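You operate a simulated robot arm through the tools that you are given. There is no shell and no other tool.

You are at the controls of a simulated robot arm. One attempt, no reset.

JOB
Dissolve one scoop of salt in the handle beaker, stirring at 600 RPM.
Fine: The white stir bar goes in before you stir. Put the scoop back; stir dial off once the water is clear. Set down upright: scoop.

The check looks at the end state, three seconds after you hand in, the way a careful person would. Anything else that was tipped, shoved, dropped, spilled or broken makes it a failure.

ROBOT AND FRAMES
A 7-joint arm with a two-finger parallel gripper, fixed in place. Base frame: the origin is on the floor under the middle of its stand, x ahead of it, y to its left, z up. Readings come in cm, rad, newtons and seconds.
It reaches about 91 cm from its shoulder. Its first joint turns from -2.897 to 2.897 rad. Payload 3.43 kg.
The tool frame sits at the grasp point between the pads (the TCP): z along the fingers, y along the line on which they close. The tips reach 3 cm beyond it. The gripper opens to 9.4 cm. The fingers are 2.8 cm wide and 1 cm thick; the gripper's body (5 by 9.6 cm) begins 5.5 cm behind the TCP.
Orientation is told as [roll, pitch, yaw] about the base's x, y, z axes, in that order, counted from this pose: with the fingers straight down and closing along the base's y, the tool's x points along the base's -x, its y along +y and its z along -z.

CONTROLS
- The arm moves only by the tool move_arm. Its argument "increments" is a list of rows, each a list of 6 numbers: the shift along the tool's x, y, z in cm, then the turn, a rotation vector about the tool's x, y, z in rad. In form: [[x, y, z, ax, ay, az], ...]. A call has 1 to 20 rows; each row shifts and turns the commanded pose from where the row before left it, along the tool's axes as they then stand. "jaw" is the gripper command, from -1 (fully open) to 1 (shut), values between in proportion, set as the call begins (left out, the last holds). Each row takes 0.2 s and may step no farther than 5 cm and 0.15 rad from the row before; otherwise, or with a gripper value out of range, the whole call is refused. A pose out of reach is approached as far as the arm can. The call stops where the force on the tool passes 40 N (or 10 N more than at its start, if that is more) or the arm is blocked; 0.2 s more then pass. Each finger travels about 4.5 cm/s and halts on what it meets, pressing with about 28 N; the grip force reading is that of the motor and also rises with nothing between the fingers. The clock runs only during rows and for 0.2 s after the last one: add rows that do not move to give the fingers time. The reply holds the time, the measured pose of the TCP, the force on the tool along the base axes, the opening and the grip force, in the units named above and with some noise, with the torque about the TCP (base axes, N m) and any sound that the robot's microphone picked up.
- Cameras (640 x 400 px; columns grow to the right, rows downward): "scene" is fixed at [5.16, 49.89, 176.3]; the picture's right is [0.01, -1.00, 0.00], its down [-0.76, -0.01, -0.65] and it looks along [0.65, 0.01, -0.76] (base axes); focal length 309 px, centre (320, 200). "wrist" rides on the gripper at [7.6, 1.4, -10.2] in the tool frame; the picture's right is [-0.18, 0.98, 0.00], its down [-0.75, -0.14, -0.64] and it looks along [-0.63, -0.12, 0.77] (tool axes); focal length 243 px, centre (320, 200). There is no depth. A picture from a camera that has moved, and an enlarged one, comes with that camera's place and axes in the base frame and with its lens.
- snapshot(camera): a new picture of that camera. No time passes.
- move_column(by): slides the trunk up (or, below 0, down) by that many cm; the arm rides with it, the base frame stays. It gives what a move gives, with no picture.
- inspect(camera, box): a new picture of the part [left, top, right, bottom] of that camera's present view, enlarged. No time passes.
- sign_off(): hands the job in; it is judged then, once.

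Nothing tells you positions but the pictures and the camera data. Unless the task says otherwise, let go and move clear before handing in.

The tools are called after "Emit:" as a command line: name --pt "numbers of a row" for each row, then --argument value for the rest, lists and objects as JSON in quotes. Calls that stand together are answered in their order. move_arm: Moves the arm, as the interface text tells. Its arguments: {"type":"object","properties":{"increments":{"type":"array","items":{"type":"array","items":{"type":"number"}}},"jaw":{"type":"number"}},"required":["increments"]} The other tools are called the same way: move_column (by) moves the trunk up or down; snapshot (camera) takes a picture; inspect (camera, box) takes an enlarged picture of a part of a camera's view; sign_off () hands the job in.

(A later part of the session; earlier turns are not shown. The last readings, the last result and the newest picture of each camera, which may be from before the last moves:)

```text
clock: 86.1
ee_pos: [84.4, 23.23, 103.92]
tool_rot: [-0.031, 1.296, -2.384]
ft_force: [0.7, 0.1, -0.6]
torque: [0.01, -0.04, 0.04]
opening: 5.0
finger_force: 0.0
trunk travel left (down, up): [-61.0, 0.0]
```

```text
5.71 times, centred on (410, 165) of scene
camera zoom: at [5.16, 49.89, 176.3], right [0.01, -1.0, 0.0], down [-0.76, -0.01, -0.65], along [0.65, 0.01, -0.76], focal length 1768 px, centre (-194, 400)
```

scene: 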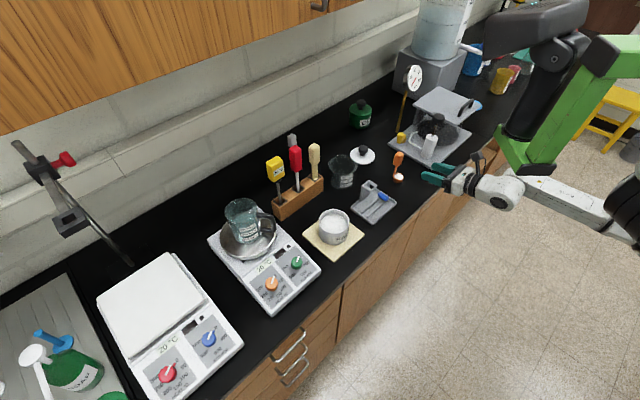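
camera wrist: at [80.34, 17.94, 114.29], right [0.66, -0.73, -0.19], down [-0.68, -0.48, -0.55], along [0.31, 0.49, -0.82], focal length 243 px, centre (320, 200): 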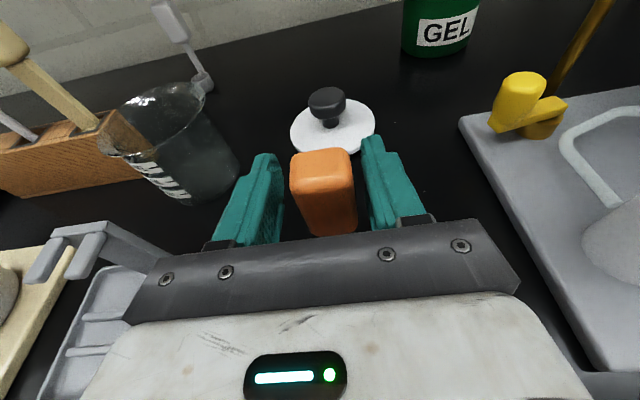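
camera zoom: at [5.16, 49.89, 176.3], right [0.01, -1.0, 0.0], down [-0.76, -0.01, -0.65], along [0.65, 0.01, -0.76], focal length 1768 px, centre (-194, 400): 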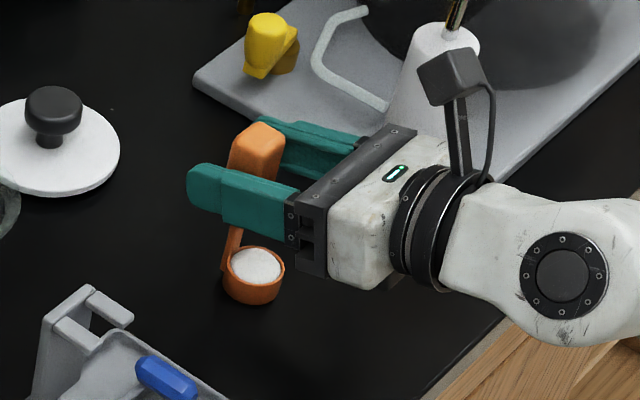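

Emit:
move_arm --pt "0 -0.22 0 0 0 0" --pt "0 0 0 0 0 0"

Emit:
move_arm --pt "0 0 0 0 0 0" --pt "0 0 0 0 0 0" --pt "0 0 0 0 0 0" --pt "0 0 0 0 0 0" --pt "0 0 0 0 0 0" --jaw 1

Emit:
inspect --camera "wrist" --box '[220, 90, 420, 250]'

Emit:
inspect --camera "scene" --box '[370, 130, 450, 200]'

```text
clock: 86.7
ee_pos: [84.27, 23.4, 103.95]
tool_rot: [-0.032, 1.297, -2.387]
ft_force: [0.8, 0.4, -0.1]
torque: [0.0, 0.0, 0.0]
opening: 4.97
finger_force: 0.0
trunk travel left (down, up): [-61.0, 0.0]
```

```text
clock: 87.9
ee_pos: [84.28, 23.4, 103.9]
tool_rot: [-0.031, 1.294, -2.383]
ft_force: [2.0, 0.0, 0.7]
torque: [-0.05, -0.05, 0.0]
opening: 3.2
finger_force: 27.6
trunk travel left (down, up): [-61.0, 0.0]
```

```text
2.50 times, centred on (320, 170) of wrist
camera zoom: at [79.79, 16.88, 114.21], right [0.66, -0.73, -0.19], down [-0.68, -0.48, -0.55], along [0.31, 0.49, -0.82], focal length 606 px, centre (320, 275)
```

zoom: 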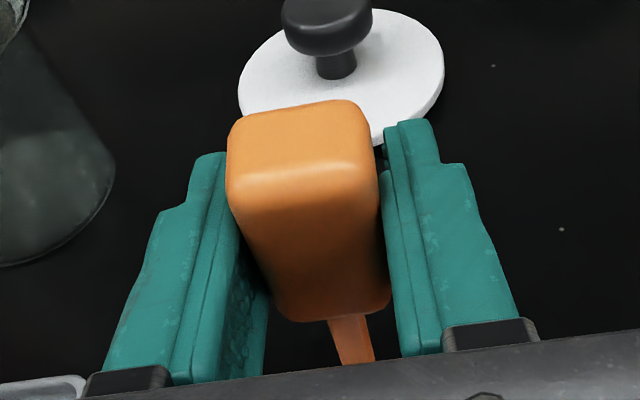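

```text
5.71 times, centred on (410, 165) of scene
camera zoom: at [5.16, 49.89, 176.3], right [0.01, -1.0, 0.0], down [-0.76, -0.01, -0.65], along [0.65, 0.01, -0.76], focal length 1768 px, centre (-194, 400)
```

zoom: 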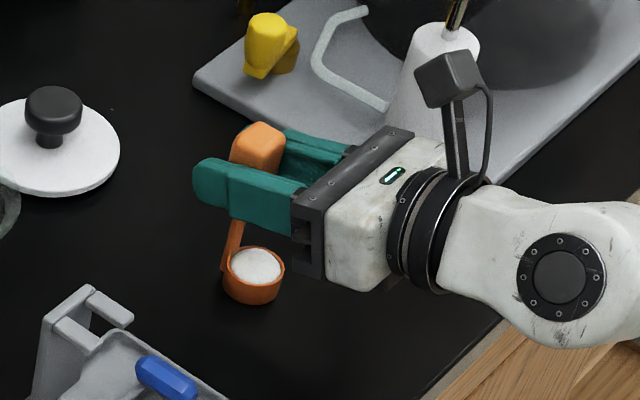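

The loaded scoop is gripped upright with the hand nearly horizontal. I lift gently.

Emit:
move_arm --pt "0.48 0 -0.137 0 0 0" --pt "0.96 0 -0.273 0 0 0" --pt "1.92 0 -0.546 0 0 0" --pt "2.4 0 -0.683 0 0 0" --pt "2.4 0 -0.683 0 0 0" --pt "2.4 0 -0.683 0 0 0" --pt "2.4 0 -0.683 0 0 0" --pt "2.4 0 -0.683 0 0 0" --pt "0 0 0 0 0 0"

Emit:
snapshot --camera "wrist"

Emit:
snapshot --camera "scene"

```text
clock: 89.9
ee_pos: [84.25, 23.24, 119.97]
tool_rot: [-0.033, 1.292, -2.386]
ft_force: [0.4, -0.1, 0.2]
torque: [-0.01, 0.01, -0.05]
opening: 3.19
finger_force: 27.7
trunk travel left (down, up): [-61.0, 0.0]
```

```text
taken
camera wrist: at [79.83, 16.73, 130.24], right [0.66, -0.73, -0.19], down [-0.68, -0.48, -0.55], along [0.31, 0.49, -0.82], focal length 243 px, centre (320, 200)
```

wrist: 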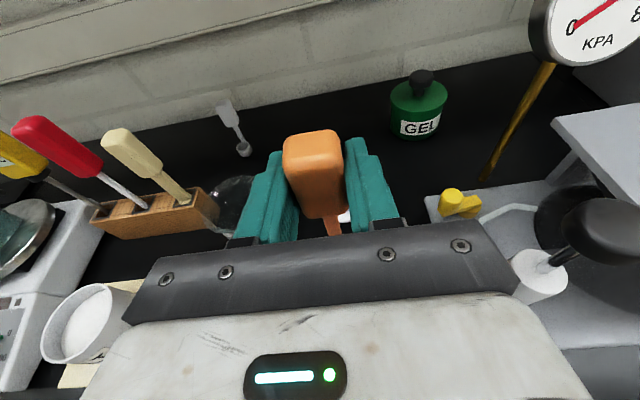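

```text
taken
```

scene: 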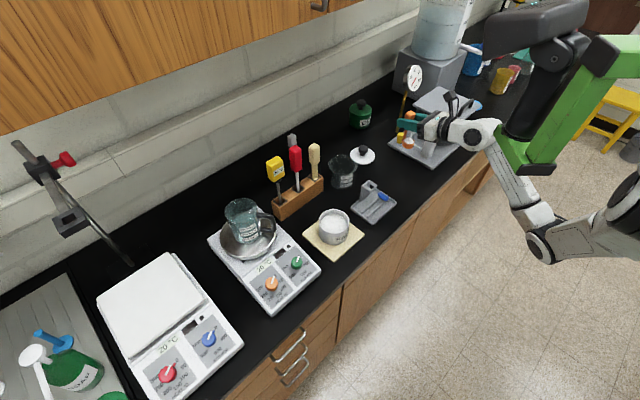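

The arm has now folded into an elbow-down posture, which should pass under the bracket freely. I carry the scoop left along the bench front in short stages.

Emit:
move_arm --pt "0 -2 0 0 0 0" --pt "0 -3 0 0 0 0" --pt "0 -3 0 0 0 0" --pt "0 -3 0 0 0 0" --pt "0 -3 0 0 0 0" --pt "0 -3 0 0 0 0" --pt "0 0 0 0 0 0"

Emit:
snapshot --camera "wrist"

Emit:
snapshot --camera "scene"

```text
clock: 91.5
ee_pos: [72.43, 35.29, 120.1]
tool_rot: [-0.03, 1.294, -2.386]
ft_force: [0.2, -0.8, -0.8]
torque: [-0.02, -0.03, -0.02]
opening: 3.18
finger_force: 28.7
trunk travel left (down, up): [-61.0, 0.0]
```

```text
taken
camera wrist: at [68.0, 28.92, 130.43], right [0.66, -0.73, -0.19], down [-0.68, -0.48, -0.55], along [0.31, 0.49, -0.82], focal length 243 px, centre (320, 200)
```

wrist: 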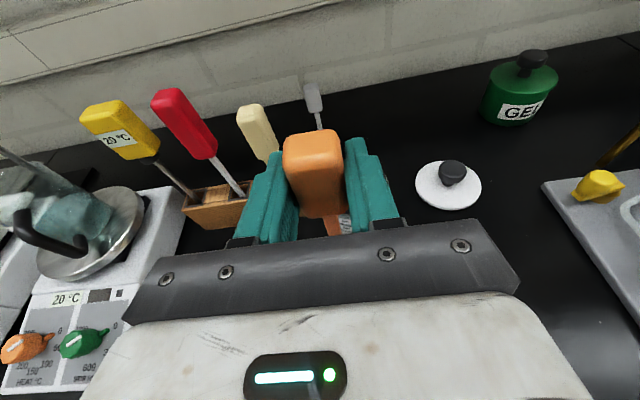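

```text
taken
```

scene: 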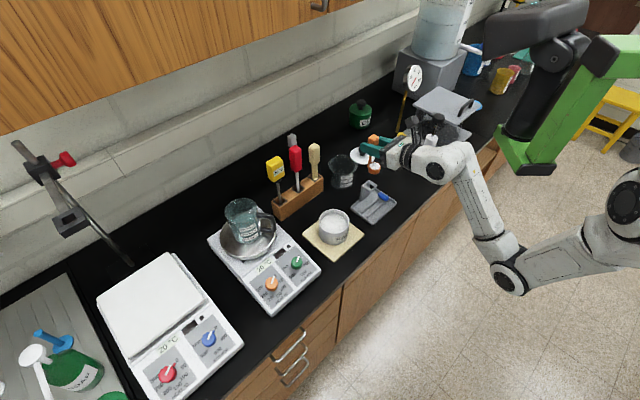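

The arm moves freely now. Continue left in stages.

Emit:
move_arm --pt "0 -2.5 0 0 0 0" --pt "0 -3 0 0 0 0" --pt "0 -3 0 0 0 0" --pt "0 -3 0 0 0 0" --pt "0 -3 0 0 0 0" --pt "0 -3 0 0 0 0" --pt "0 0 0 0 0 0"

Emit:
snapshot --camera "wrist"

Emit:
snapshot --camera "scene"

```text
clock: 93.1
ee_pos: [72.02, 36.0, 120.01]
tool_rot: [-0.038, 1.295, -2.388]
ft_force: [0.4, -0.4, -0.7]
torque: [0.0, -0.04, 0.02]
opening: 3.18
finger_force: 27.6
out of reach, approached as far as the arm can: row 1, 2, 3, 4, 5, 6
trunk travel left (down, up): [-61.0, 0.0]
```

```text
taken
camera wrist: at [67.45, 29.47, 130.4], right [0.66, -0.73, -0.19], down [-0.68, -0.48, -0.55], along [0.31, 0.49, -0.81], focal length 243 px, centre (320, 200)
```

wrist: 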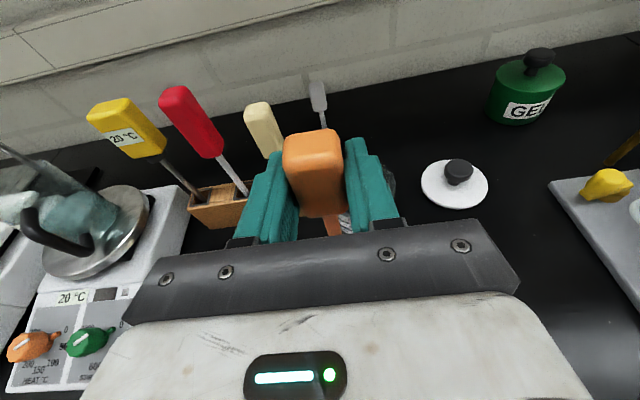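

```text
taken
```

scene: 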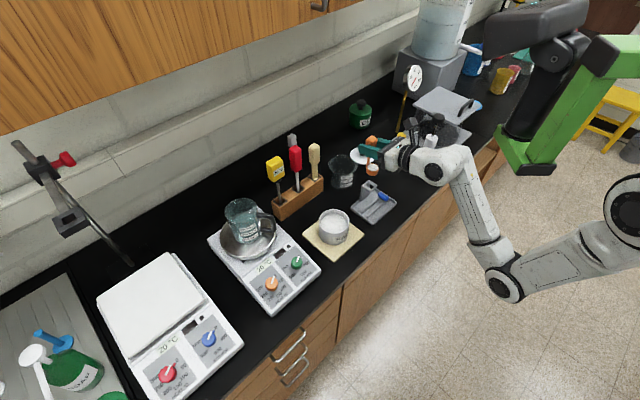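

The arm reports a joint limit with the hand pointing at 45°. As I go left, the pointing direction should turn along (toward +y). First I check where the commanded pose is by a small step back.

Emit:
move_arm --pt "0 1.5 0 0 0 0" --pt "0 0 0 0 0 0"

```text
clock: 93.7
ee_pos: [73.02, 34.97, 119.92]
tool_rot: [-0.031, 1.292, -2.383]
ft_force: [0.4, 0.6, -1.0]
torque: [0.01, 0.0, 0.01]
opening: 3.19
finger_force: 27.9
trunk travel left (down, up): [-61.0, 0.0]
```

The command is anchored at the actual pose. Now I turn the pointing direction ccw about the vertical (scoop stays upright).

Emit:
move_arm --pt "0 0 0 0.0962 0 -0.0273" --pt "0 0 0 0.0962 0 -0.0273" --pt "0 0 0 0.0962 0 -0.0273" --pt "0 0 0 0 0 0"

Emit:
snapshot --camera "scene"

```text
clock: 94.7
ee_pos: [72.95, 34.91, 120.02]
tool_rot: [-0.031, 1.297, -2.083]
ft_force: [0.5, 0.0, -1.4]
torque: [0.0, 0.02, 0.01]
opening: 3.15
finger_force: 28.0
trunk travel left (down, up): [-61.0, 0.0]
```

```text
taken
```

scene: 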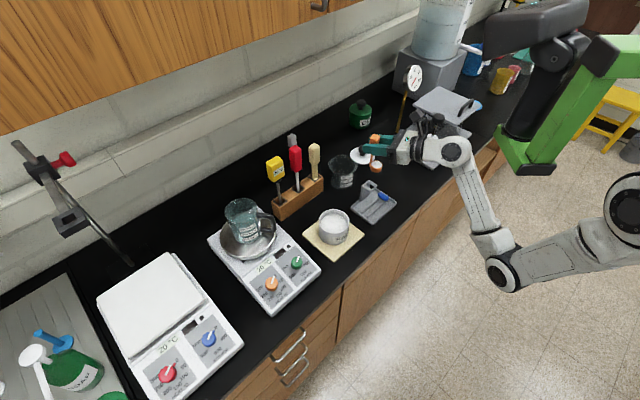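

Emit:
move_arm --pt "0 0 0 0.0962 0 -0.0273" --pt "0 0 0 0.0962 0 -0.0273" --pt "0 0 0 0.0962 0 -0.0273" --pt "0 0 0 0.0962 0 -0.0273" --pt "0 0 0 0 0 0"

Emit:
snapshot --camera "scene"

Emit:
snapshot --camera "wrist"

```text
clock: 95.9
ee_pos: [72.97, 34.94, 120.0]
tool_rot: [-0.023, 1.299, -1.677]
ft_force: [0.3, 0.1, -0.9]
torque: [0.03, -0.03, 0.01]
opening: 3.15
finger_force: 28.4
trunk travel left (down, up): [-61.0, 0.0]
```

```text
taken
```

scene: 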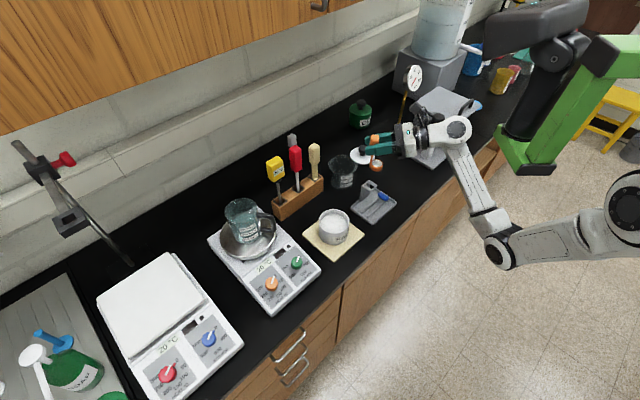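

```text
taken
camera wrist: at [73.69, 27.05, 130.27], right [0.97, -0.13, -0.18], down [-0.21, -0.81, -0.55], along [-0.08, 0.58, -0.81], focal length 243 px, centre (320, 200)
```

wrist: 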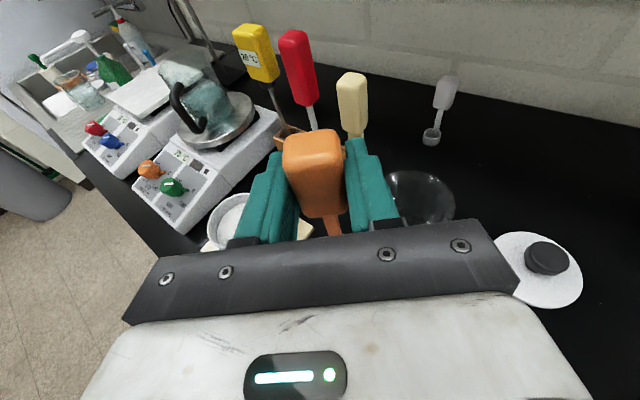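

Now I translate left and up toward a staging point in front of the beaker, keeping the orientation.

Emit:
move_arm --pt "1.193 -2.267 1.438 0 0 0" --pt "1.193 -2.267 1.438 0 0 0" --pt "1.193 -2.267 1.438 0 0 0" --pt "1.193 -2.267 1.438 0 0 0" --pt "1.193 -2.267 1.438 0 0 0" --pt "0 0 0 0 0 0"

Emit:
snapshot --camera "scene"

Emit:
snapshot --camera "wrist"

```text
clock: 97.3
ee_pos: [62.29, 44.34, 123.94]
tool_rot: [-0.027, 1.299, -1.68]
ft_force: [0.0, -0.4, -0.3]
torque: [-0.01, 0.0, 0.02]
opening: 3.18
finger_force: 28.2
trunk travel left (down, up): [-61.0, 0.0]
```

```text
taken
```

scene: 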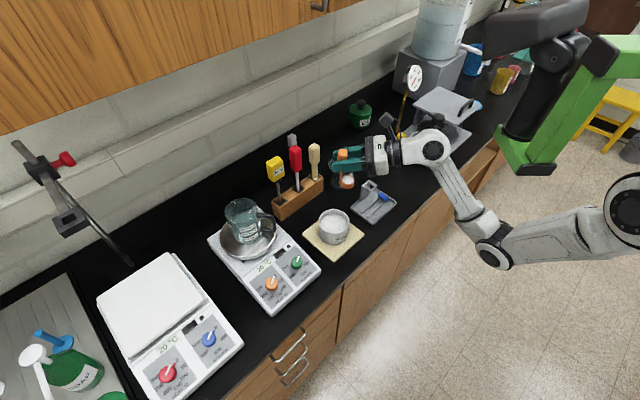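

```text
taken
camera wrist: at [63.05, 36.53, 134.2], right [0.97, -0.13, -0.18], down [-0.21, -0.81, -0.55], along [-0.08, 0.58, -0.81], focal length 243 px, centre (320, 200)
```

wrist: 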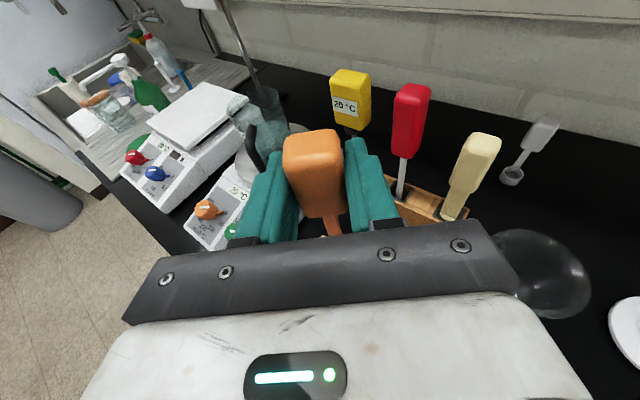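

Emit:
move_arm --pt "1.19 -2.41 1.54 0 0 0" --pt "1.19 -2.41 1.54 0 0 0" --pt "1.19 -2.41 1.54 0 0 0" --pt "1.19 -2.41 1.54 0 0 0" --pt "0 0 0 0 0 0"

Emit:
snapshot --camera "scene"

Emit:
snapshot --camera "wrist"

```text
clock: 98.5
ee_pos: [53.17, 52.37, 126.96]
tool_rot: [-0.027, 1.3, -1.682]
ft_force: [-0.7, 0.1, -1.4]
torque: [0.0, 0.05, 0.01]
opening: 3.16
finger_force: 28.0
trunk travel left (down, up): [-61.0, 0.0]
```

```text
taken
```

scene: 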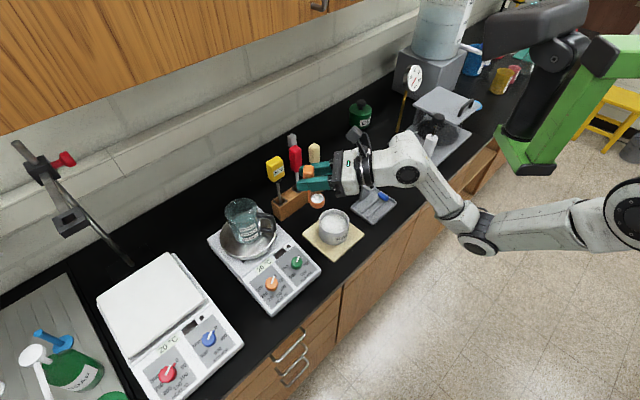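

```text
taken
camera wrist: at [53.98, 44.49, 137.2], right [0.97, -0.13, -0.18], down [-0.21, -0.81, -0.55], along [-0.08, 0.58, -0.81], focal length 243 px, centre (320, 200)
```

wrist: 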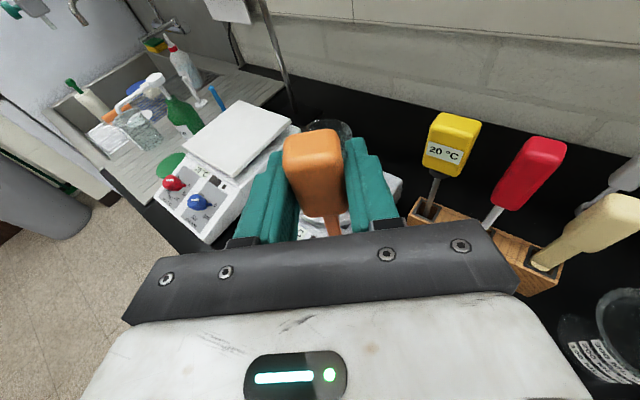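

The view is clear: beaker straight ahead, thermometer off to the right. I move forward and a little higher toward the beaker.

Emit:
move_arm --pt "1.36 -0.305 2.095 0 0 0" --pt "1.36 -0.305 2.095 0 0 0" --pt "1.36 -0.305 2.095 0 0 0" --pt "1.36 -0.305 2.095 0 0 0" --pt "0 0 0 0 0 0"

Emit:
snapshot --camera "scene"

Emit:
snapshot --camera "wrist"

```text
clock: 99.7
ee_pos: [52.99, 61.91, 129.96]
tool_rot: [-0.028, 1.299, -1.68]
ft_force: [0.7, 1.3, -0.9]
torque: [0.02, -0.01, 0.01]
opening: 3.19
finger_force: 27.4
trunk travel left (down, up): [-61.0, 0.0]
```

```text
taken
```

scene: 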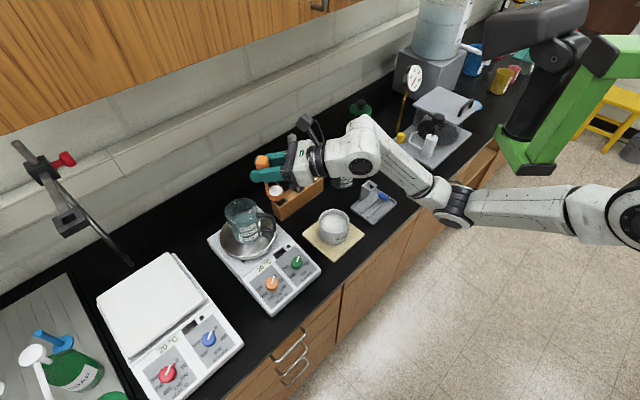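

```text
taken
camera wrist: at [53.75, 54.14, 140.15], right [0.97, -0.13, -0.18], down [-0.21, -0.81, -0.55], along [-0.08, 0.58, -0.81], focal length 243 px, centre (320, 200)
```

wrist: 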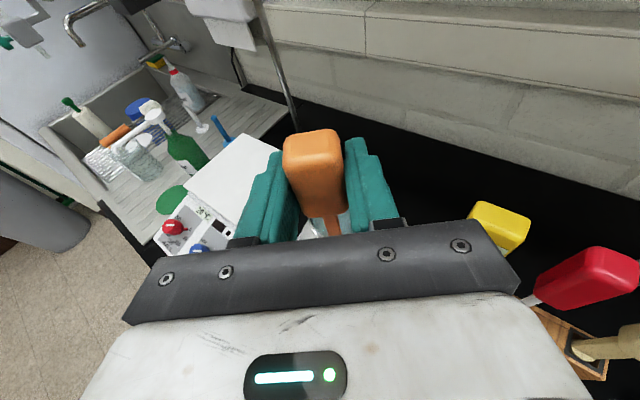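

Emit:
move_arm --pt "1.02 -0.267 2.35 0 0 0" --pt "1.02 -0.267 2.35 0 0 0" --pt "1.02 -0.267 2.35 0 0 0" --pt "1.02 -0.267 2.35 0 0 0" --pt "0 0 0 0 0 0"

Emit:
snapshot --camera "wrist"

Emit:
inspect --camera "scene" --box '[200, 130, 340, 270]'

```text
clock: 100.9
ee_pos: [52.68, 72.02, 131.46]
tool_rot: [-0.026, 1.301, -1.68]
ft_force: [-0.3, 0.1, -0.7]
torque: [0.0, 0.02, -0.02]
opening: 3.18
finger_force: 28.0
trunk travel left (down, up): [-61.0, 0.0]
```

```text
taken
camera wrist: at [53.57, 64.13, 141.64], right [0.97, -0.13, -0.18], down [-0.21, -0.81, -0.55], along [-0.08, 0.58, -0.81], focal length 243 px, centre (320, 200)
```

wrist: 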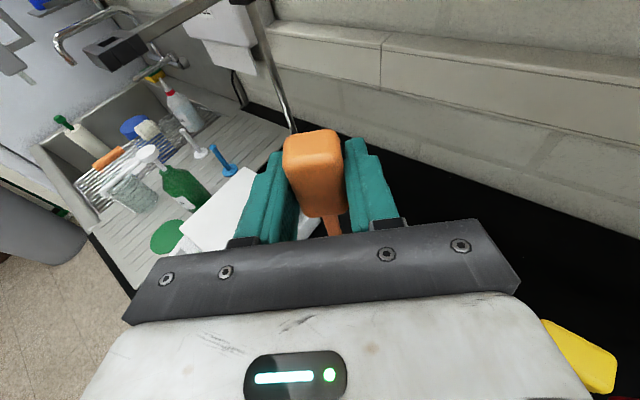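

```text
2.86 times, centred on (270, 200) of scene
camera zoom: at [5.16, 49.89, 176.3], right [0.01, -1.0, 0.0], down [-0.76, -0.01, -0.65], along [0.65, 0.01, -0.76], focal length 884 px, centre (463, 200)
```

zoom: 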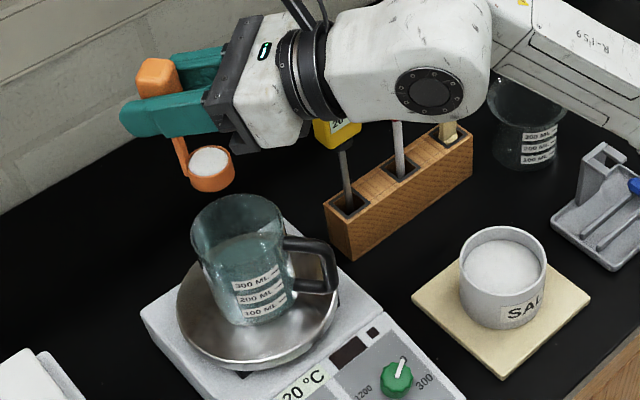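

The loaded cup is right over the beaker's mouth. I begin rolling the hand about its finger axis while moving the TCP so the cup stays over the beaker.

Emit:
move_arm --pt "-0.061 -1.013 0 0 0 -0.12" --pt "-0.061 -1.013 0 0 0 -0.12" --pt "-0.061 -1.013 0 0 0 -0.12" --pt "-0.061 -1.013 0 0 0 -0.12" --pt "0 0 0 0 0 0"

Emit:
inspect --camera "scene" --box '[200, 130, 340, 270]'

```text
clock: 102.1
ee_pos: [48.98, 72.14, 130.48]
tool_rot: [1.027, 1.03, -0.562]
ft_force: [0.3, 0.2, -1.1]
torque: [-0.01, 0.04, 0.0]
opening: 3.17
finger_force: 27.8
trunk travel left (down, up): [-61.0, 0.0]
```

```text
2.86 times, centred on (270, 200) of scene
camera zoom: at [5.16, 49.89, 176.3], right [0.01, -1.0, 0.0], down [-0.76, -0.01, -0.65], along [0.65, 0.01, -0.76], focal length 884 px, centre (463, 200)
```

zoom: 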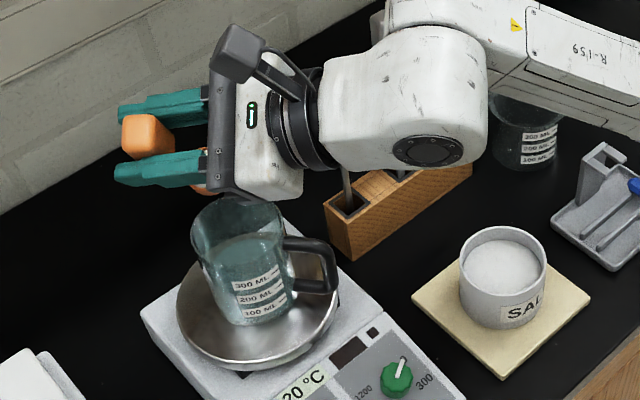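

Emit:
move_arm --pt "-0.061 -1.013 0 0 0 -0.12" --pt "-0.061 -1.013 0 0 0 -0.12" --pt "-0.061 -1.013 0 0 0 -0.12" --pt "-0.061 -1.013 0 0 0 -0.12" --pt "-0.061 -1.013 0 0 0 -0.12" --pt "0 0 0 0 0 0"

Emit:
inspect --camera "scene" --box '[200, 130, 340, 270]'

Emit:
snapshot --camera "wrist"

```text
clock: 103.5
ee_pos: [45.27, 71.64, 127.14]
tool_rot: [1.265, 0.477, -0.226]
ft_force: [-0.7, -0.4, -1.0]
torque: [0.0, 0.0, -0.01]
opening: 3.18
finger_force: 28.0
trunk travel left (down, up): [-61.0, 0.0]
```

```text
2.86 times, centred on (270, 200) of scene
camera zoom: at [5.16, 49.89, 176.3], right [0.01, -1.0, 0.0], down [-0.76, -0.01, -0.65], along [0.65, 0.01, -0.76], focal length 884 px, centre (463, 200)
```

zoom: 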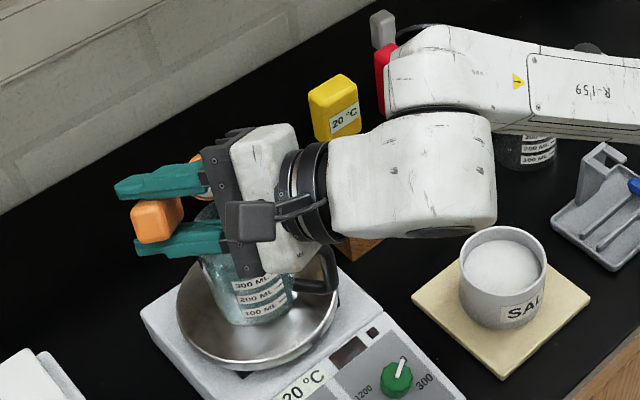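

```text
taken
camera wrist: at [38.45, 63.69, 134.73], right [0.64, 0.16, 0.75], down [0.53, -0.79, -0.29], along [0.55, 0.59, -0.59], focal length 243 px, centre (320, 200)
```

wrist: 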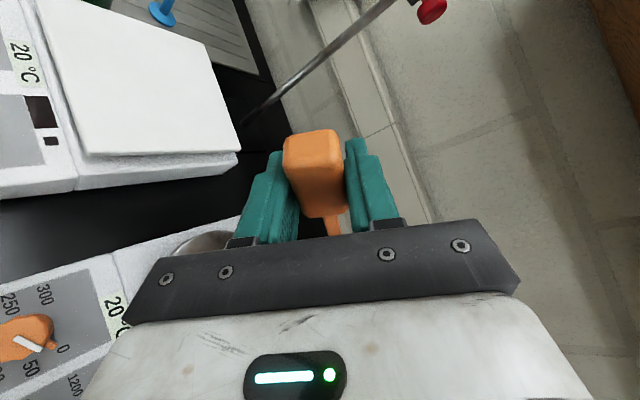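

Emit:
move_arm --pt "-0.061 -1.013 0 0 0 -0.12" --pt "-0.061 -1.013 0 0 0 -0.12" --pt "-0.061 -1.013 0 0 0 -0.12" --pt "-0.061 -1.013 0 0 0 -0.12" --pt "0 0 0 0 0 0"

Emit:
inspect --camera "scene" --box '[200, 130, 340, 270]'

Emit:
snapshot --camera "wrist"

```text
clock: 104.7
ee_pos: [44.01, 70.55, 123.38]
tool_rot: [1.3, 0.015, -0.085]
ft_force: [-0.2, -0.5, -0.9]
torque: [-0.02, 0.08, 0.0]
opening: 3.16
finger_force: 27.9
trunk travel left (down, up): [-61.0, 0.0]
```

```text
2.86 times, centred on (270, 200) of scene
camera zoom: at [5.16, 49.89, 176.3], right [0.01, -1.0, 0.0], down [-0.76, -0.01, -0.65], along [0.65, 0.01, -0.76], focal length 884 px, centre (463, 200)
```

zoom: 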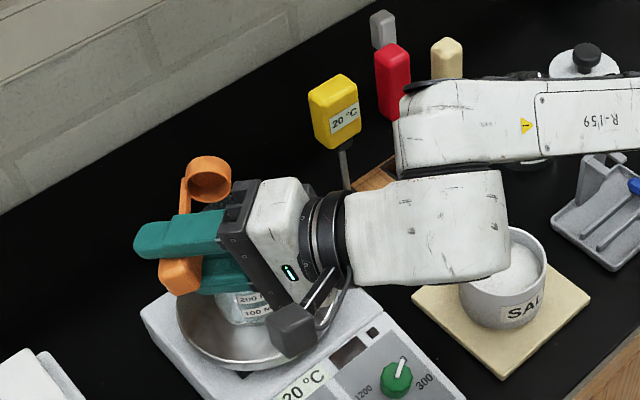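

```text
taken
camera wrist: at [35.63, 61.97, 127.82], right [0.22, 0.24, 0.94], down [0.69, -0.72, 0.02], along [0.68, 0.65, -0.33], focal length 243 px, centre (320, 200)
```

wrist: 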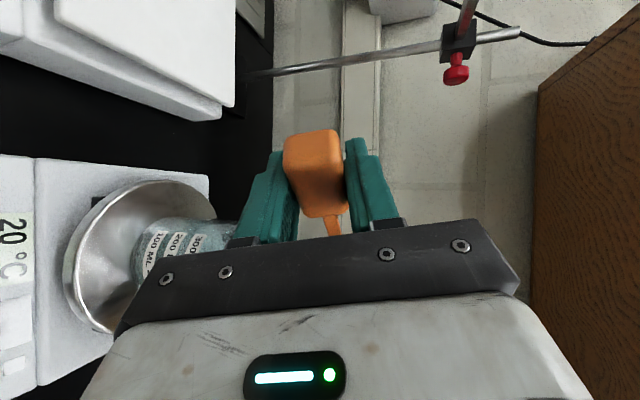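

Emit:
inspect --camera "scene" --box '[230, 170, 300, 230]'

Emit:
inspect --camera "wrist" --box '[50, 160, 260, 340]'

```text
6.67 times, centred on (265, 200) of scene
camera zoom: at [5.16, 49.89, 176.3], right [0.01, -1.0, 0.0], down [-0.76, -0.01, -0.65], along [0.65, 0.01, -0.76], focal length 2062 px, centre (687, 200)
```

zoom: 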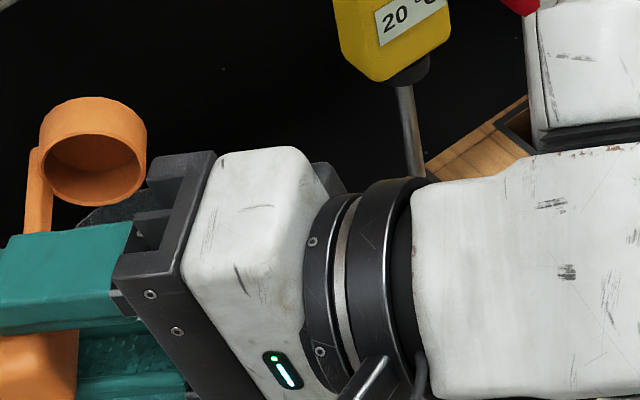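

```text
2.22 times, centred on (155, 250) of wrist
camera zoom: at [35.63, 61.97, 127.82], right [0.22, 0.24, 0.94], down [0.69, -0.72, 0.02], along [0.68, 0.65, -0.33], focal length 539 px, centre (687, 89)
```

zoom: 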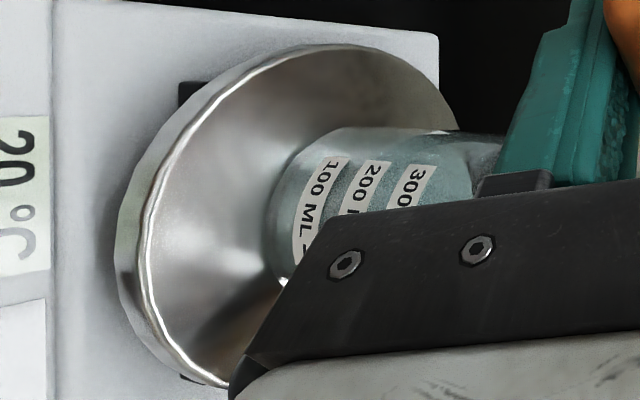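

The cup is empty; the salt dropped into the beaker. I roll the scoop back upright over the beaker.

Emit:
move_arm --pt "-0.061 1.013 0 0 0 0.12" --pt "-0.061 1.013 0 0 0 0.12" --pt "-0.061 1.013 0 0 0 0.12" --pt "-0.061 1.013 0 0 0 0.12" --pt "-0.061 1.013 0 0 0 0.12" --pt "-0.061 1.013 0 0 0 0.12" --pt "-0.061 1.013 0 0 0 0.12" --pt "-0.061 1.013 0 0 0 0.12" --pt "-0.061 1.013 0 0 0 0.12" --pt "-0.061 1.013 0 0 0 0.12" --pt "-0.061 1.013 0 0 0 0.12" --pt "-0.061 1.013 0 0 0 0.12" --pt "-0.061 1.013 0 0 0 0.12" --pt "0 0 0 0 0 0"

Emit:
inspect --camera "scene" --box '[200, 130, 340, 270]'

Emit:
inspect --camera "scene" --box '[200, 180, 290, 260]'

```text
clock: 107.7
ee_pos: [52.77, 72.27, 131.38]
tool_rot: [-0.034, 1.3, -1.686]
ft_force: [-0.6, -0.4, -0.7]
torque: [0.03, 0.02, 0.0]
opening: 3.18
finger_force: 28.3
trunk travel left (down, up): [-61.0, 0.0]
```

```text
2.86 times, centred on (270, 200) of scene
camera zoom: at [5.16, 49.89, 176.3], right [0.01, -1.0, 0.0], down [-0.76, -0.01, -0.65], along [0.65, 0.01, -0.76], focal length 884 px, centre (463, 200)
```

zoom: 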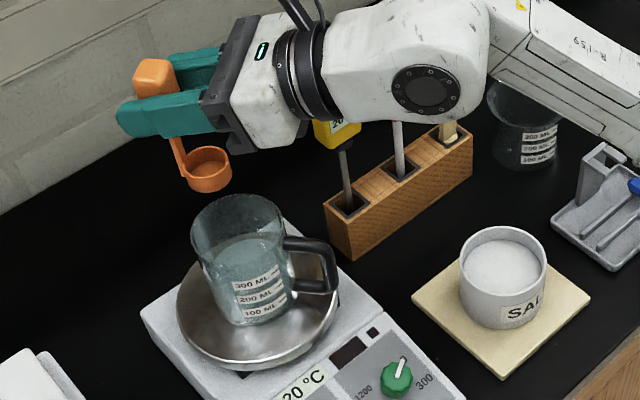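

```text
5.00 times, centred on (245, 220) of scene
camera zoom: at [5.16, 49.89, 176.3], right [0.01, -1.0, 0.0], down [-0.76, -0.01, -0.65], along [0.65, 0.01, -0.76], focal length 1547 px, centre (695, 100)
```

zoom: 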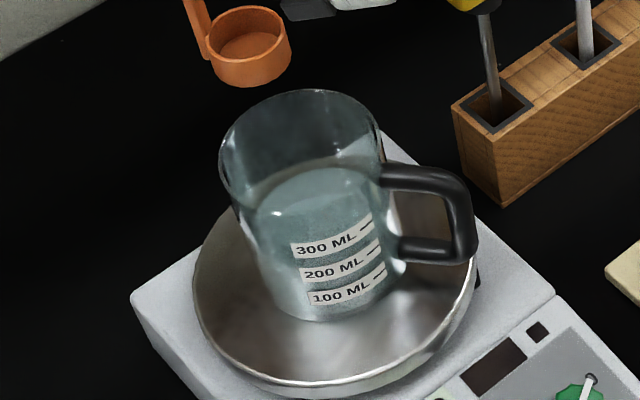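

The water turned slightly cloudy and no salt is on the plate. Now I take the empty scoop back along the same path.

Emit:
move_arm --pt "-1.02 0.267 -2.35 0 0 0" --pt "-1.02 0.267 -2.35 0 0 0" --pt "-1.02 0.267 -2.35 0 0 0" --pt "-1.02 0.267 -2.35 0 0 0" --pt "-1.36 0.305 -2.095 0 0 0" --pt "-1.36 0.305 -2.095 0 0 0" --pt "-1.36 0.305 -2.095 0 0 0" --pt "-1.36 0.305 -2.095 0 0 0" --pt "-1.19 2.41 -1.54 0 0 0" --pt "-1.19 2.41 -1.54 0 0 0" --pt "-1.19 2.41 -1.54 0 0 0" --pt "-1.19 2.41 -1.54 0 0 0" --pt "-1.193 2.267 -1.438 0 0 0" --pt "-1.193 2.267 -1.438 0 0 0" --pt "-1.193 2.267 -1.438 0 0 0" --pt "-1.193 2.267 -1.438 0 0 0" --pt "-1.193 2.267 -1.438 0 0 0" --pt "0 0 0 0 0 0"

Emit:
snapshot --camera "scene"

```text
clock: 111.5
ee_pos: [72.88, 34.85, 119.98]
tool_rot: [-0.026, 1.3, -1.679]
ft_force: [-0.1, 0.6, -0.4]
torque: [0.01, 0.05, 0.0]
opening: 3.19
finger_force: 27.5
trunk travel left (down, up): [-61.0, 0.0]
```

```text
taken
```

scene: 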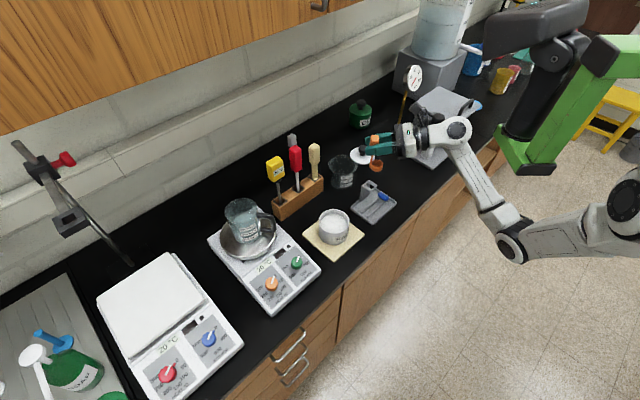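

Emit:
move_arm --pt "0 0 0 -0.0962 0 0.0273" --pt "0 0 0 -0.0962 0 0.0273" --pt "0 0 0 -0.0962 0 0.0273" --pt "0 0 0 -0.0962 0 0.0273" --pt "0 0 0 -0.0962 0 0.0273" --pt "0 0 0 -0.0962 0 0.0273" --pt "0 0 0 -0.0962 0 0.0273" --pt "0 3.2 0 0 0 0" --pt "0 3.2 0 0 0 0" --pt "0 3.2 0 0 0 0" --pt "0 3.2 0 0 0 0" --pt "0 3.2 0 0 0 0" --pt "0 0 0 0 0 0"

Emit:
snapshot --camera "scene"

Emit:
snapshot --camera "wrist"

```text
clock: 114.3
ee_pos: [84.33, 23.5, 119.79]
tool_rot: [-0.034, 1.293, -2.386]
ft_force: [0.8, 0.1, -0.7]
torque: [0.01, -0.03, 0.02]
opening: 3.18
finger_force: 27.9
trunk travel left (down, up): [-61.0, 0.0]
```

```text
taken
```

scene: 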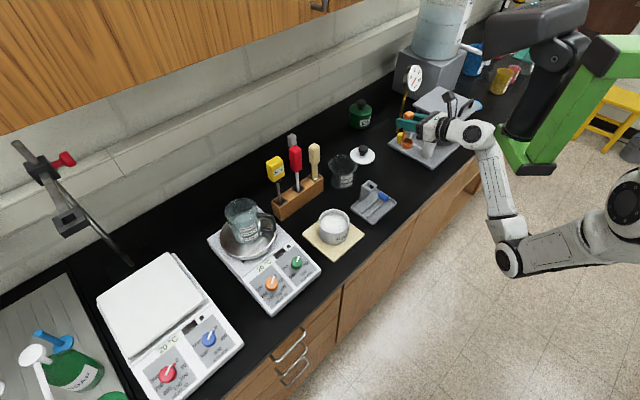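

```text
taken
camera wrist: at [79.77, 17.07, 130.16], right [0.66, -0.73, -0.19], down [-0.68, -0.48, -0.55], along [0.31, 0.49, -0.82], focal length 243 px, centre (320, 200)
```

wrist: 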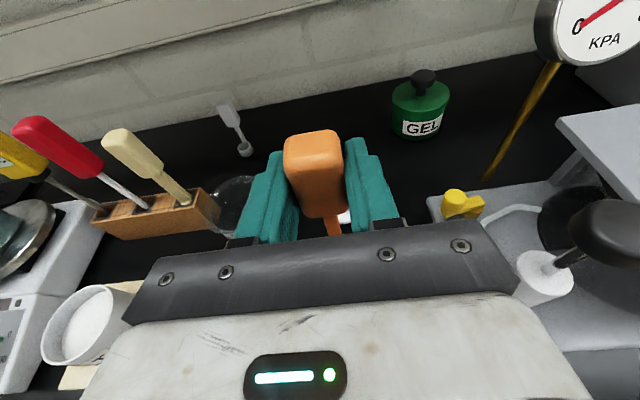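

Emit:
move_arm --pt "-2.4 0 0.683 0 0 0" --pt "-2.4 0 0.683 0 0 0" --pt "-2.4 0 0.683 0 0 0" --pt "-2.4 0 0.683 0 0 0" --pt "-2.4 0 0.683 0 0 0" --pt "-1.92 0 0.546 0 0 0" --pt "0 0 0 0 0 0"

Emit:
move_arm --pt "-0.4 0 0.114 0 0 0" --pt "-0.3 0 0.085 0 0 0" --pt "-0.2 0 0.057 0 0 0" --pt "0 0 0 0 0 0"

Emit:
inspect --camera "scene" --box '[370, 130, 450, 200]'

```text
clock: 115.9
ee_pos: [84.12, 23.81, 105.62]
tool_rot: [-0.031, 1.294, -2.384]
ft_force: [0.0, -0.1, -0.8]
torque: [0.02, 0.02, 0.0]
opening: 3.16
finger_force: 27.9
trunk travel left (down, up): [-61.0, 0.0]
```

```text
clock: 116.9
ee_pos: [84.17, 23.87, 104.6]
tool_rot: [-0.032, 1.295, -2.386]
ft_force: [0.1, 0.5, -1.0]
torque: [-0.01, 0.04, 0.01]
opening: 3.18
finger_force: 28.2
trunk travel left (down, up): [-61.0, 0.0]
```

```text
5.71 times, centred on (410, 165) of scene
camera zoom: at [5.16, 49.89, 176.3], right [0.01, -1.0, 0.0], down [-0.76, -0.01, -0.65], along [0.65, 0.01, -0.76], focal length 1768 px, centre (-194, 400)
```

zoom: 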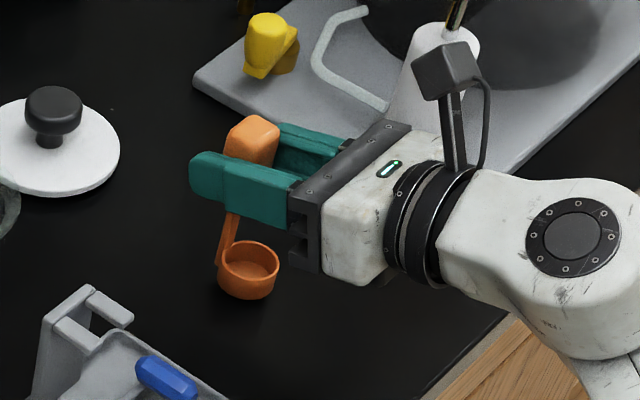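

Emit:
move_arm --pt "-0.19 0 0.055 0 0 0" --pt "-0.19 0 0.055 0 0 0" --pt "-0.15 0 0.04 0 0 0" --pt "0 0 0 0 0 0"

```text
clock: 117.9
ee_pos: [84.12, 23.78, 104.01]
tool_rot: [-0.033, 1.296, -2.384]
ft_force: [-0.4, 0.4, 0.5]
torque: [-0.03, 0.03, 0.01]
opening: 3.17
finger_force: 28.1
trunk travel left (down, up): [-61.0, 0.0]
```

Emit:
move_arm --pt "-0.12 0 0.034 0 0 0" --pt "0 0 0 0 0 0"

Emit:
inspect --camera "scene" --box '[370, 140, 430, 200]'

```text
clock: 118.5
ee_pos: [84.23, 23.72, 104.0]
tool_rot: [-0.03, 1.298, -2.382]
ft_force: [-1.2, -0.3, 9.4]
torque: [-0.18, 0.07, 0.01]
opening: 3.18
finger_force: 28.4
trunk travel left (down, up): [-61.0, 0.0]
```

```text
6.67 times, centred on (400, 170) of scene
camera zoom: at [5.16, 49.89, 176.3], right [0.01, -1.0, 0.0], down [-0.76, -0.01, -0.65], along [0.65, 0.01, -0.76], focal length 2062 px, centre (-213, 400)
```

zoom: 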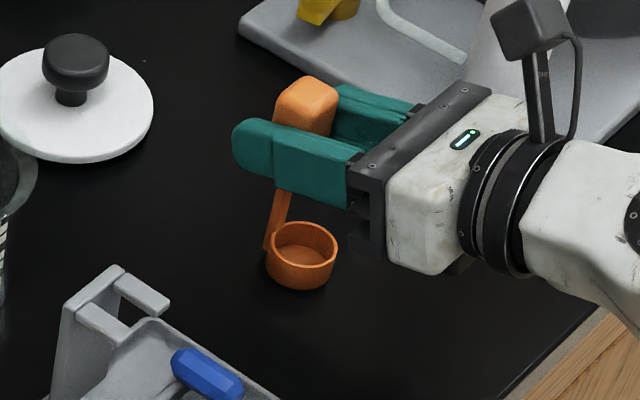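

Contact with the bench is felt. I open the jaws and check that the scoop stands.

Emit:
move_arm --pt "0.05 0 -0.014 0 0 0" --pt "0 0 0 0 0 0"

Emit:
move_arm --pt "0 0 0 0 0 0" --pt "0 0 0 0 0 0" --pt "0 0 0 0 0 0" --pt "0 0 0 0 0 0" --jaw -0.06

Emit:
inspect --camera "scene" --box '[370, 140, 430, 200]'

Emit:
inspect --camera "wrist" --box '[220, 90, 420, 250]'

```text
clock: 119.1
ee_pos: [84.12, 23.84, 104.01]
tool_rot: [-0.028, 1.297, -2.382]
ft_force: [1.3, 1.8, 12.4]
torque: [0.01, -0.22, 0.0]
opening: 3.19
finger_force: 27.7
trunk travel left (down, up): [-61.0, 0.0]
```

```text
clock: 120.1
ee_pos: [84.22, 23.79, 103.77]
tool_rot: [-0.032, 1.295, -2.386]
ft_force: [0.1, 0.6, 0.4]
torque: [0.04, 0.0, -0.01]
opening: 4.96
finger_force: 0.1
trunk travel left (down, up): [-61.0, 0.0]
```

```text
6.67 times, centred on (400, 170) of scene
camera zoom: at [5.16, 49.89, 176.3], right [0.01, -1.0, 0.0], down [-0.76, -0.01, -0.65], along [0.65, 0.01, -0.76], focal length 2062 px, centre (-213, 400)
```

zoom: 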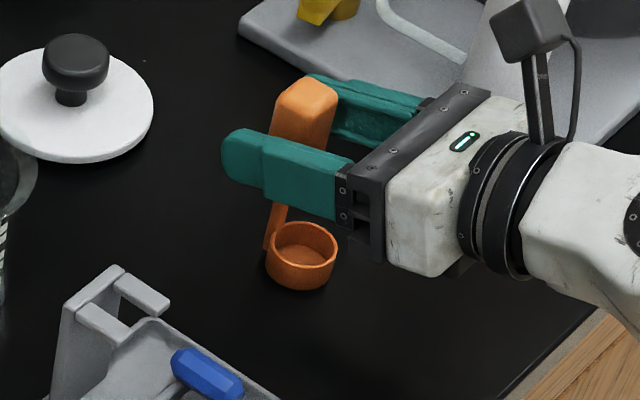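

```text
2.50 times, centred on (320, 170) of wrist
camera zoom: at [79.64, 17.2, 114.14], right [0.66, -0.73, -0.19], down [-0.68, -0.48, -0.55], along [0.31, 0.49, -0.82], focal length 606 px, centre (320, 275)
```

zoom: 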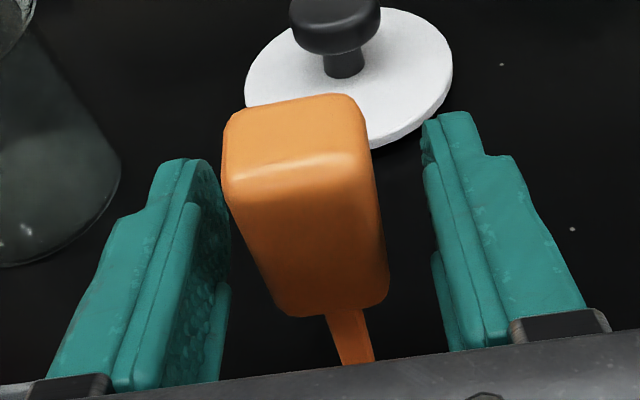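

The scoop stands upright on its original spot. I back out straight along the approach line, then rise.

Emit:
move_arm --pt "-0.55 0 -1.92 0 0 0" --pt "-0.963 0 -3.365 0 0 0" --pt "-0.963 0 -3.365 0 0 0" --pt "-0.963 0 -3.365 0 0 0" --pt "-0.7 0 -2.4 0 0 0" --pt "0 0 0 0 0 0"

Emit:
snapshot --camera "wrist"

Emit:
snapshot --camera "scene"

```text
clock: 121.5
ee_pos: [73.54, 12.94, 103.89]
tool_rot: [-0.03, 1.296, -2.383]
ft_force: [0.0, 0.0, -0.3]
torque: [-0.01, 0.02, 0.0]
opening: 4.99
finger_force: 0.0
trunk travel left (down, up): [-61.0, 0.0]
```

```text
taken
camera wrist: at [69.02, 6.45, 114.07], right [0.66, -0.73, -0.19], down [-0.68, -0.48, -0.55], along [0.31, 0.49, -0.82], focal length 243 px, centre (320, 200)
```

wrist: 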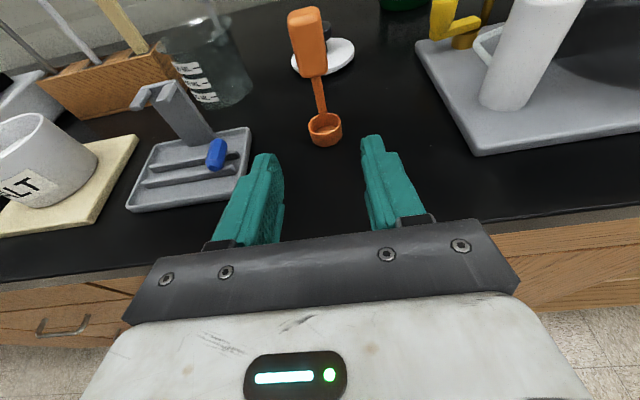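

```text
taken
```

scene: 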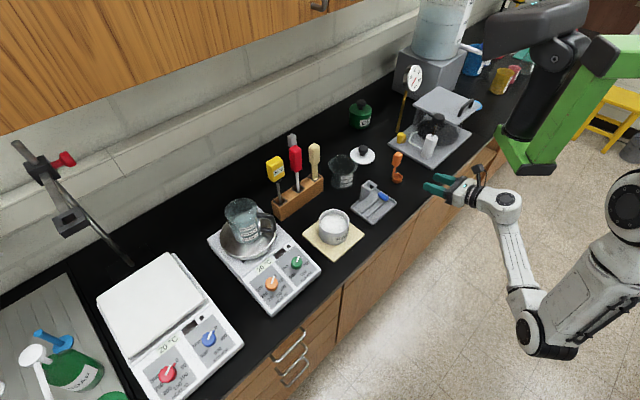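

The scoop is fine. I raise the hand, then swing left while turning the pointing direction, as before.

Emit:
move_arm --pt "3.37 0 -0.955 0 0 0" --pt "3.37 0 -0.955 0 0 0" --pt "3.37 0 -0.955 0 0 0" --pt "3.37 0 -0.955 0 0 0" --pt "0.885 -2.18 2.05 0.0962 0 -0.0273" --pt "0.94 -1.95 2.24 0.0962 0 -0.0273" --pt "0.99 -1.69 2.42 0.0962 0 -0.0273" --pt "1.03 -1.43 2.57 0.0962 0 -0.0273" --pt "1.07 -1.15 2.69 0.0962 0 -0.0273" --pt "1.09 -0.86 2.79 0.0962 0 -0.0273" --pt "1.11 -0.55 2.86 0.0962 0 -0.0273" --pt "0 0 0 0 0 0"

Emit:
snapshot --camera "scene"

```text
clock: 124.1
ee_pos: [73.83, 34.8, 120.05]
tool_rot: [-0.027, 1.301, -1.677]
ft_force: [-0.5, 0.0, 0.6]
torque: [0.0, -0.01, 0.01]
opening: 4.97
finger_force: 0.1
trunk travel left (down, up): [-61.0, 0.0]
```

```text
taken
```

scene: 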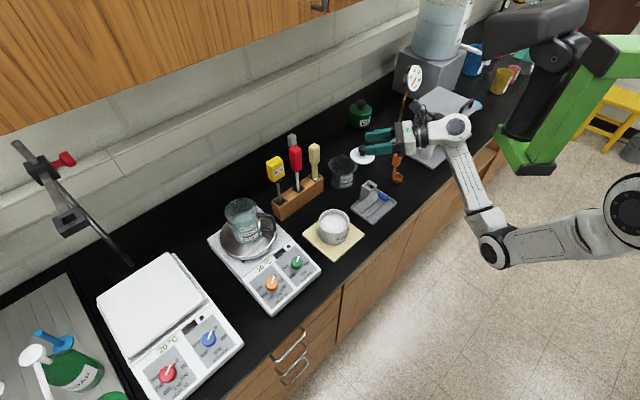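

Emit:
move_arm --pt "1.193 -2.267 1.438 0 0 0" --pt "1.193 -2.267 1.438 0 0 0" --pt "1.193 -2.267 1.438 0 0 0" --pt "1.193 -2.267 1.438 0 0 0" --pt "1.193 -2.267 1.438 0 0 0" --pt "1.19 -2.41 1.54 0 0 0" --pt "1.19 -2.41 1.54 0 0 0" --pt "1.19 -2.41 1.54 0 0 0" --pt "1.19 -2.41 1.54 0 0 0" --pt "0 0 0 0 0 0"

Emit:
snapshot --camera "scene"

```text
clock: 126.3
ee_pos: [54.17, 52.17, 126.99]
tool_rot: [-0.027, 1.3, -1.679]
ft_force: [-0.7, -0.2, 0.0]
torque: [0.03, 0.01, 0.01]
opening: 4.97
finger_force: 0.1
trunk travel left (down, up): [-61.0, 0.0]
```

```text
taken
```

scene: 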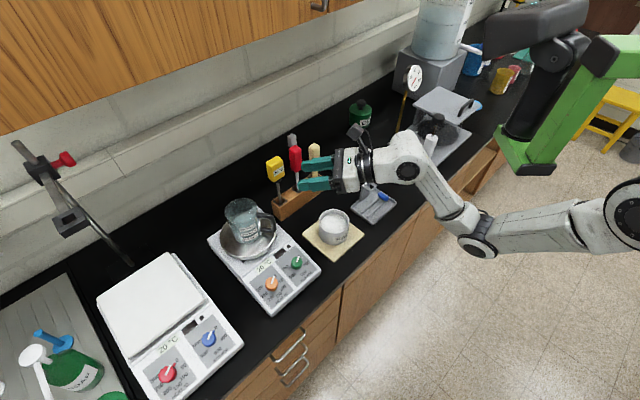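

Emit:
move_arm --pt "-1.06 -0.72 0.294 0 -0.13 0" --pt "-1.01 -0.72 0.43 0 -0.13 0" --pt "-0.95 -0.72 0.557 0 -0.13 0" --pt "-0.87 -0.72 0.675 0 -0.13 0" --pt "-0.77 -0.72 0.78 0 -0.13 0" --pt "-0.67 -0.72 0.876 0 -0.13 0" --pt "0 0 0 0 0 0"

Emit:
snapshot --camera "scene"

```text
clock: 127.9
ee_pos: [49.91, 52.68, 120.31]
tool_rot: [-0.009, 0.52, -1.658]
ft_force: [0.8, -0.1, 0.4]
torque: [-0.02, 0.07, 0.01]
opening: 4.99
finger_force: 0.0
trunk travel left (down, up): [-61.0, 0.0]
```

```text
taken
```

scene: 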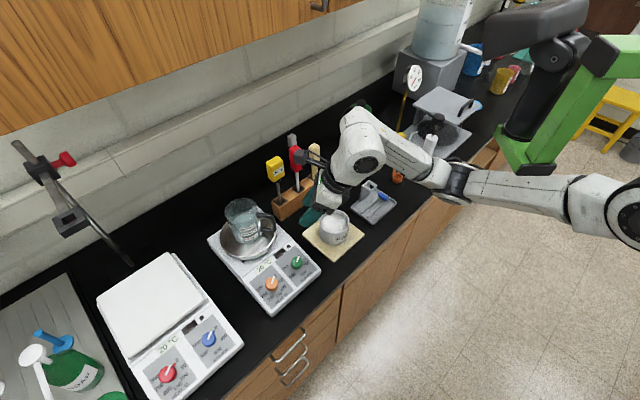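

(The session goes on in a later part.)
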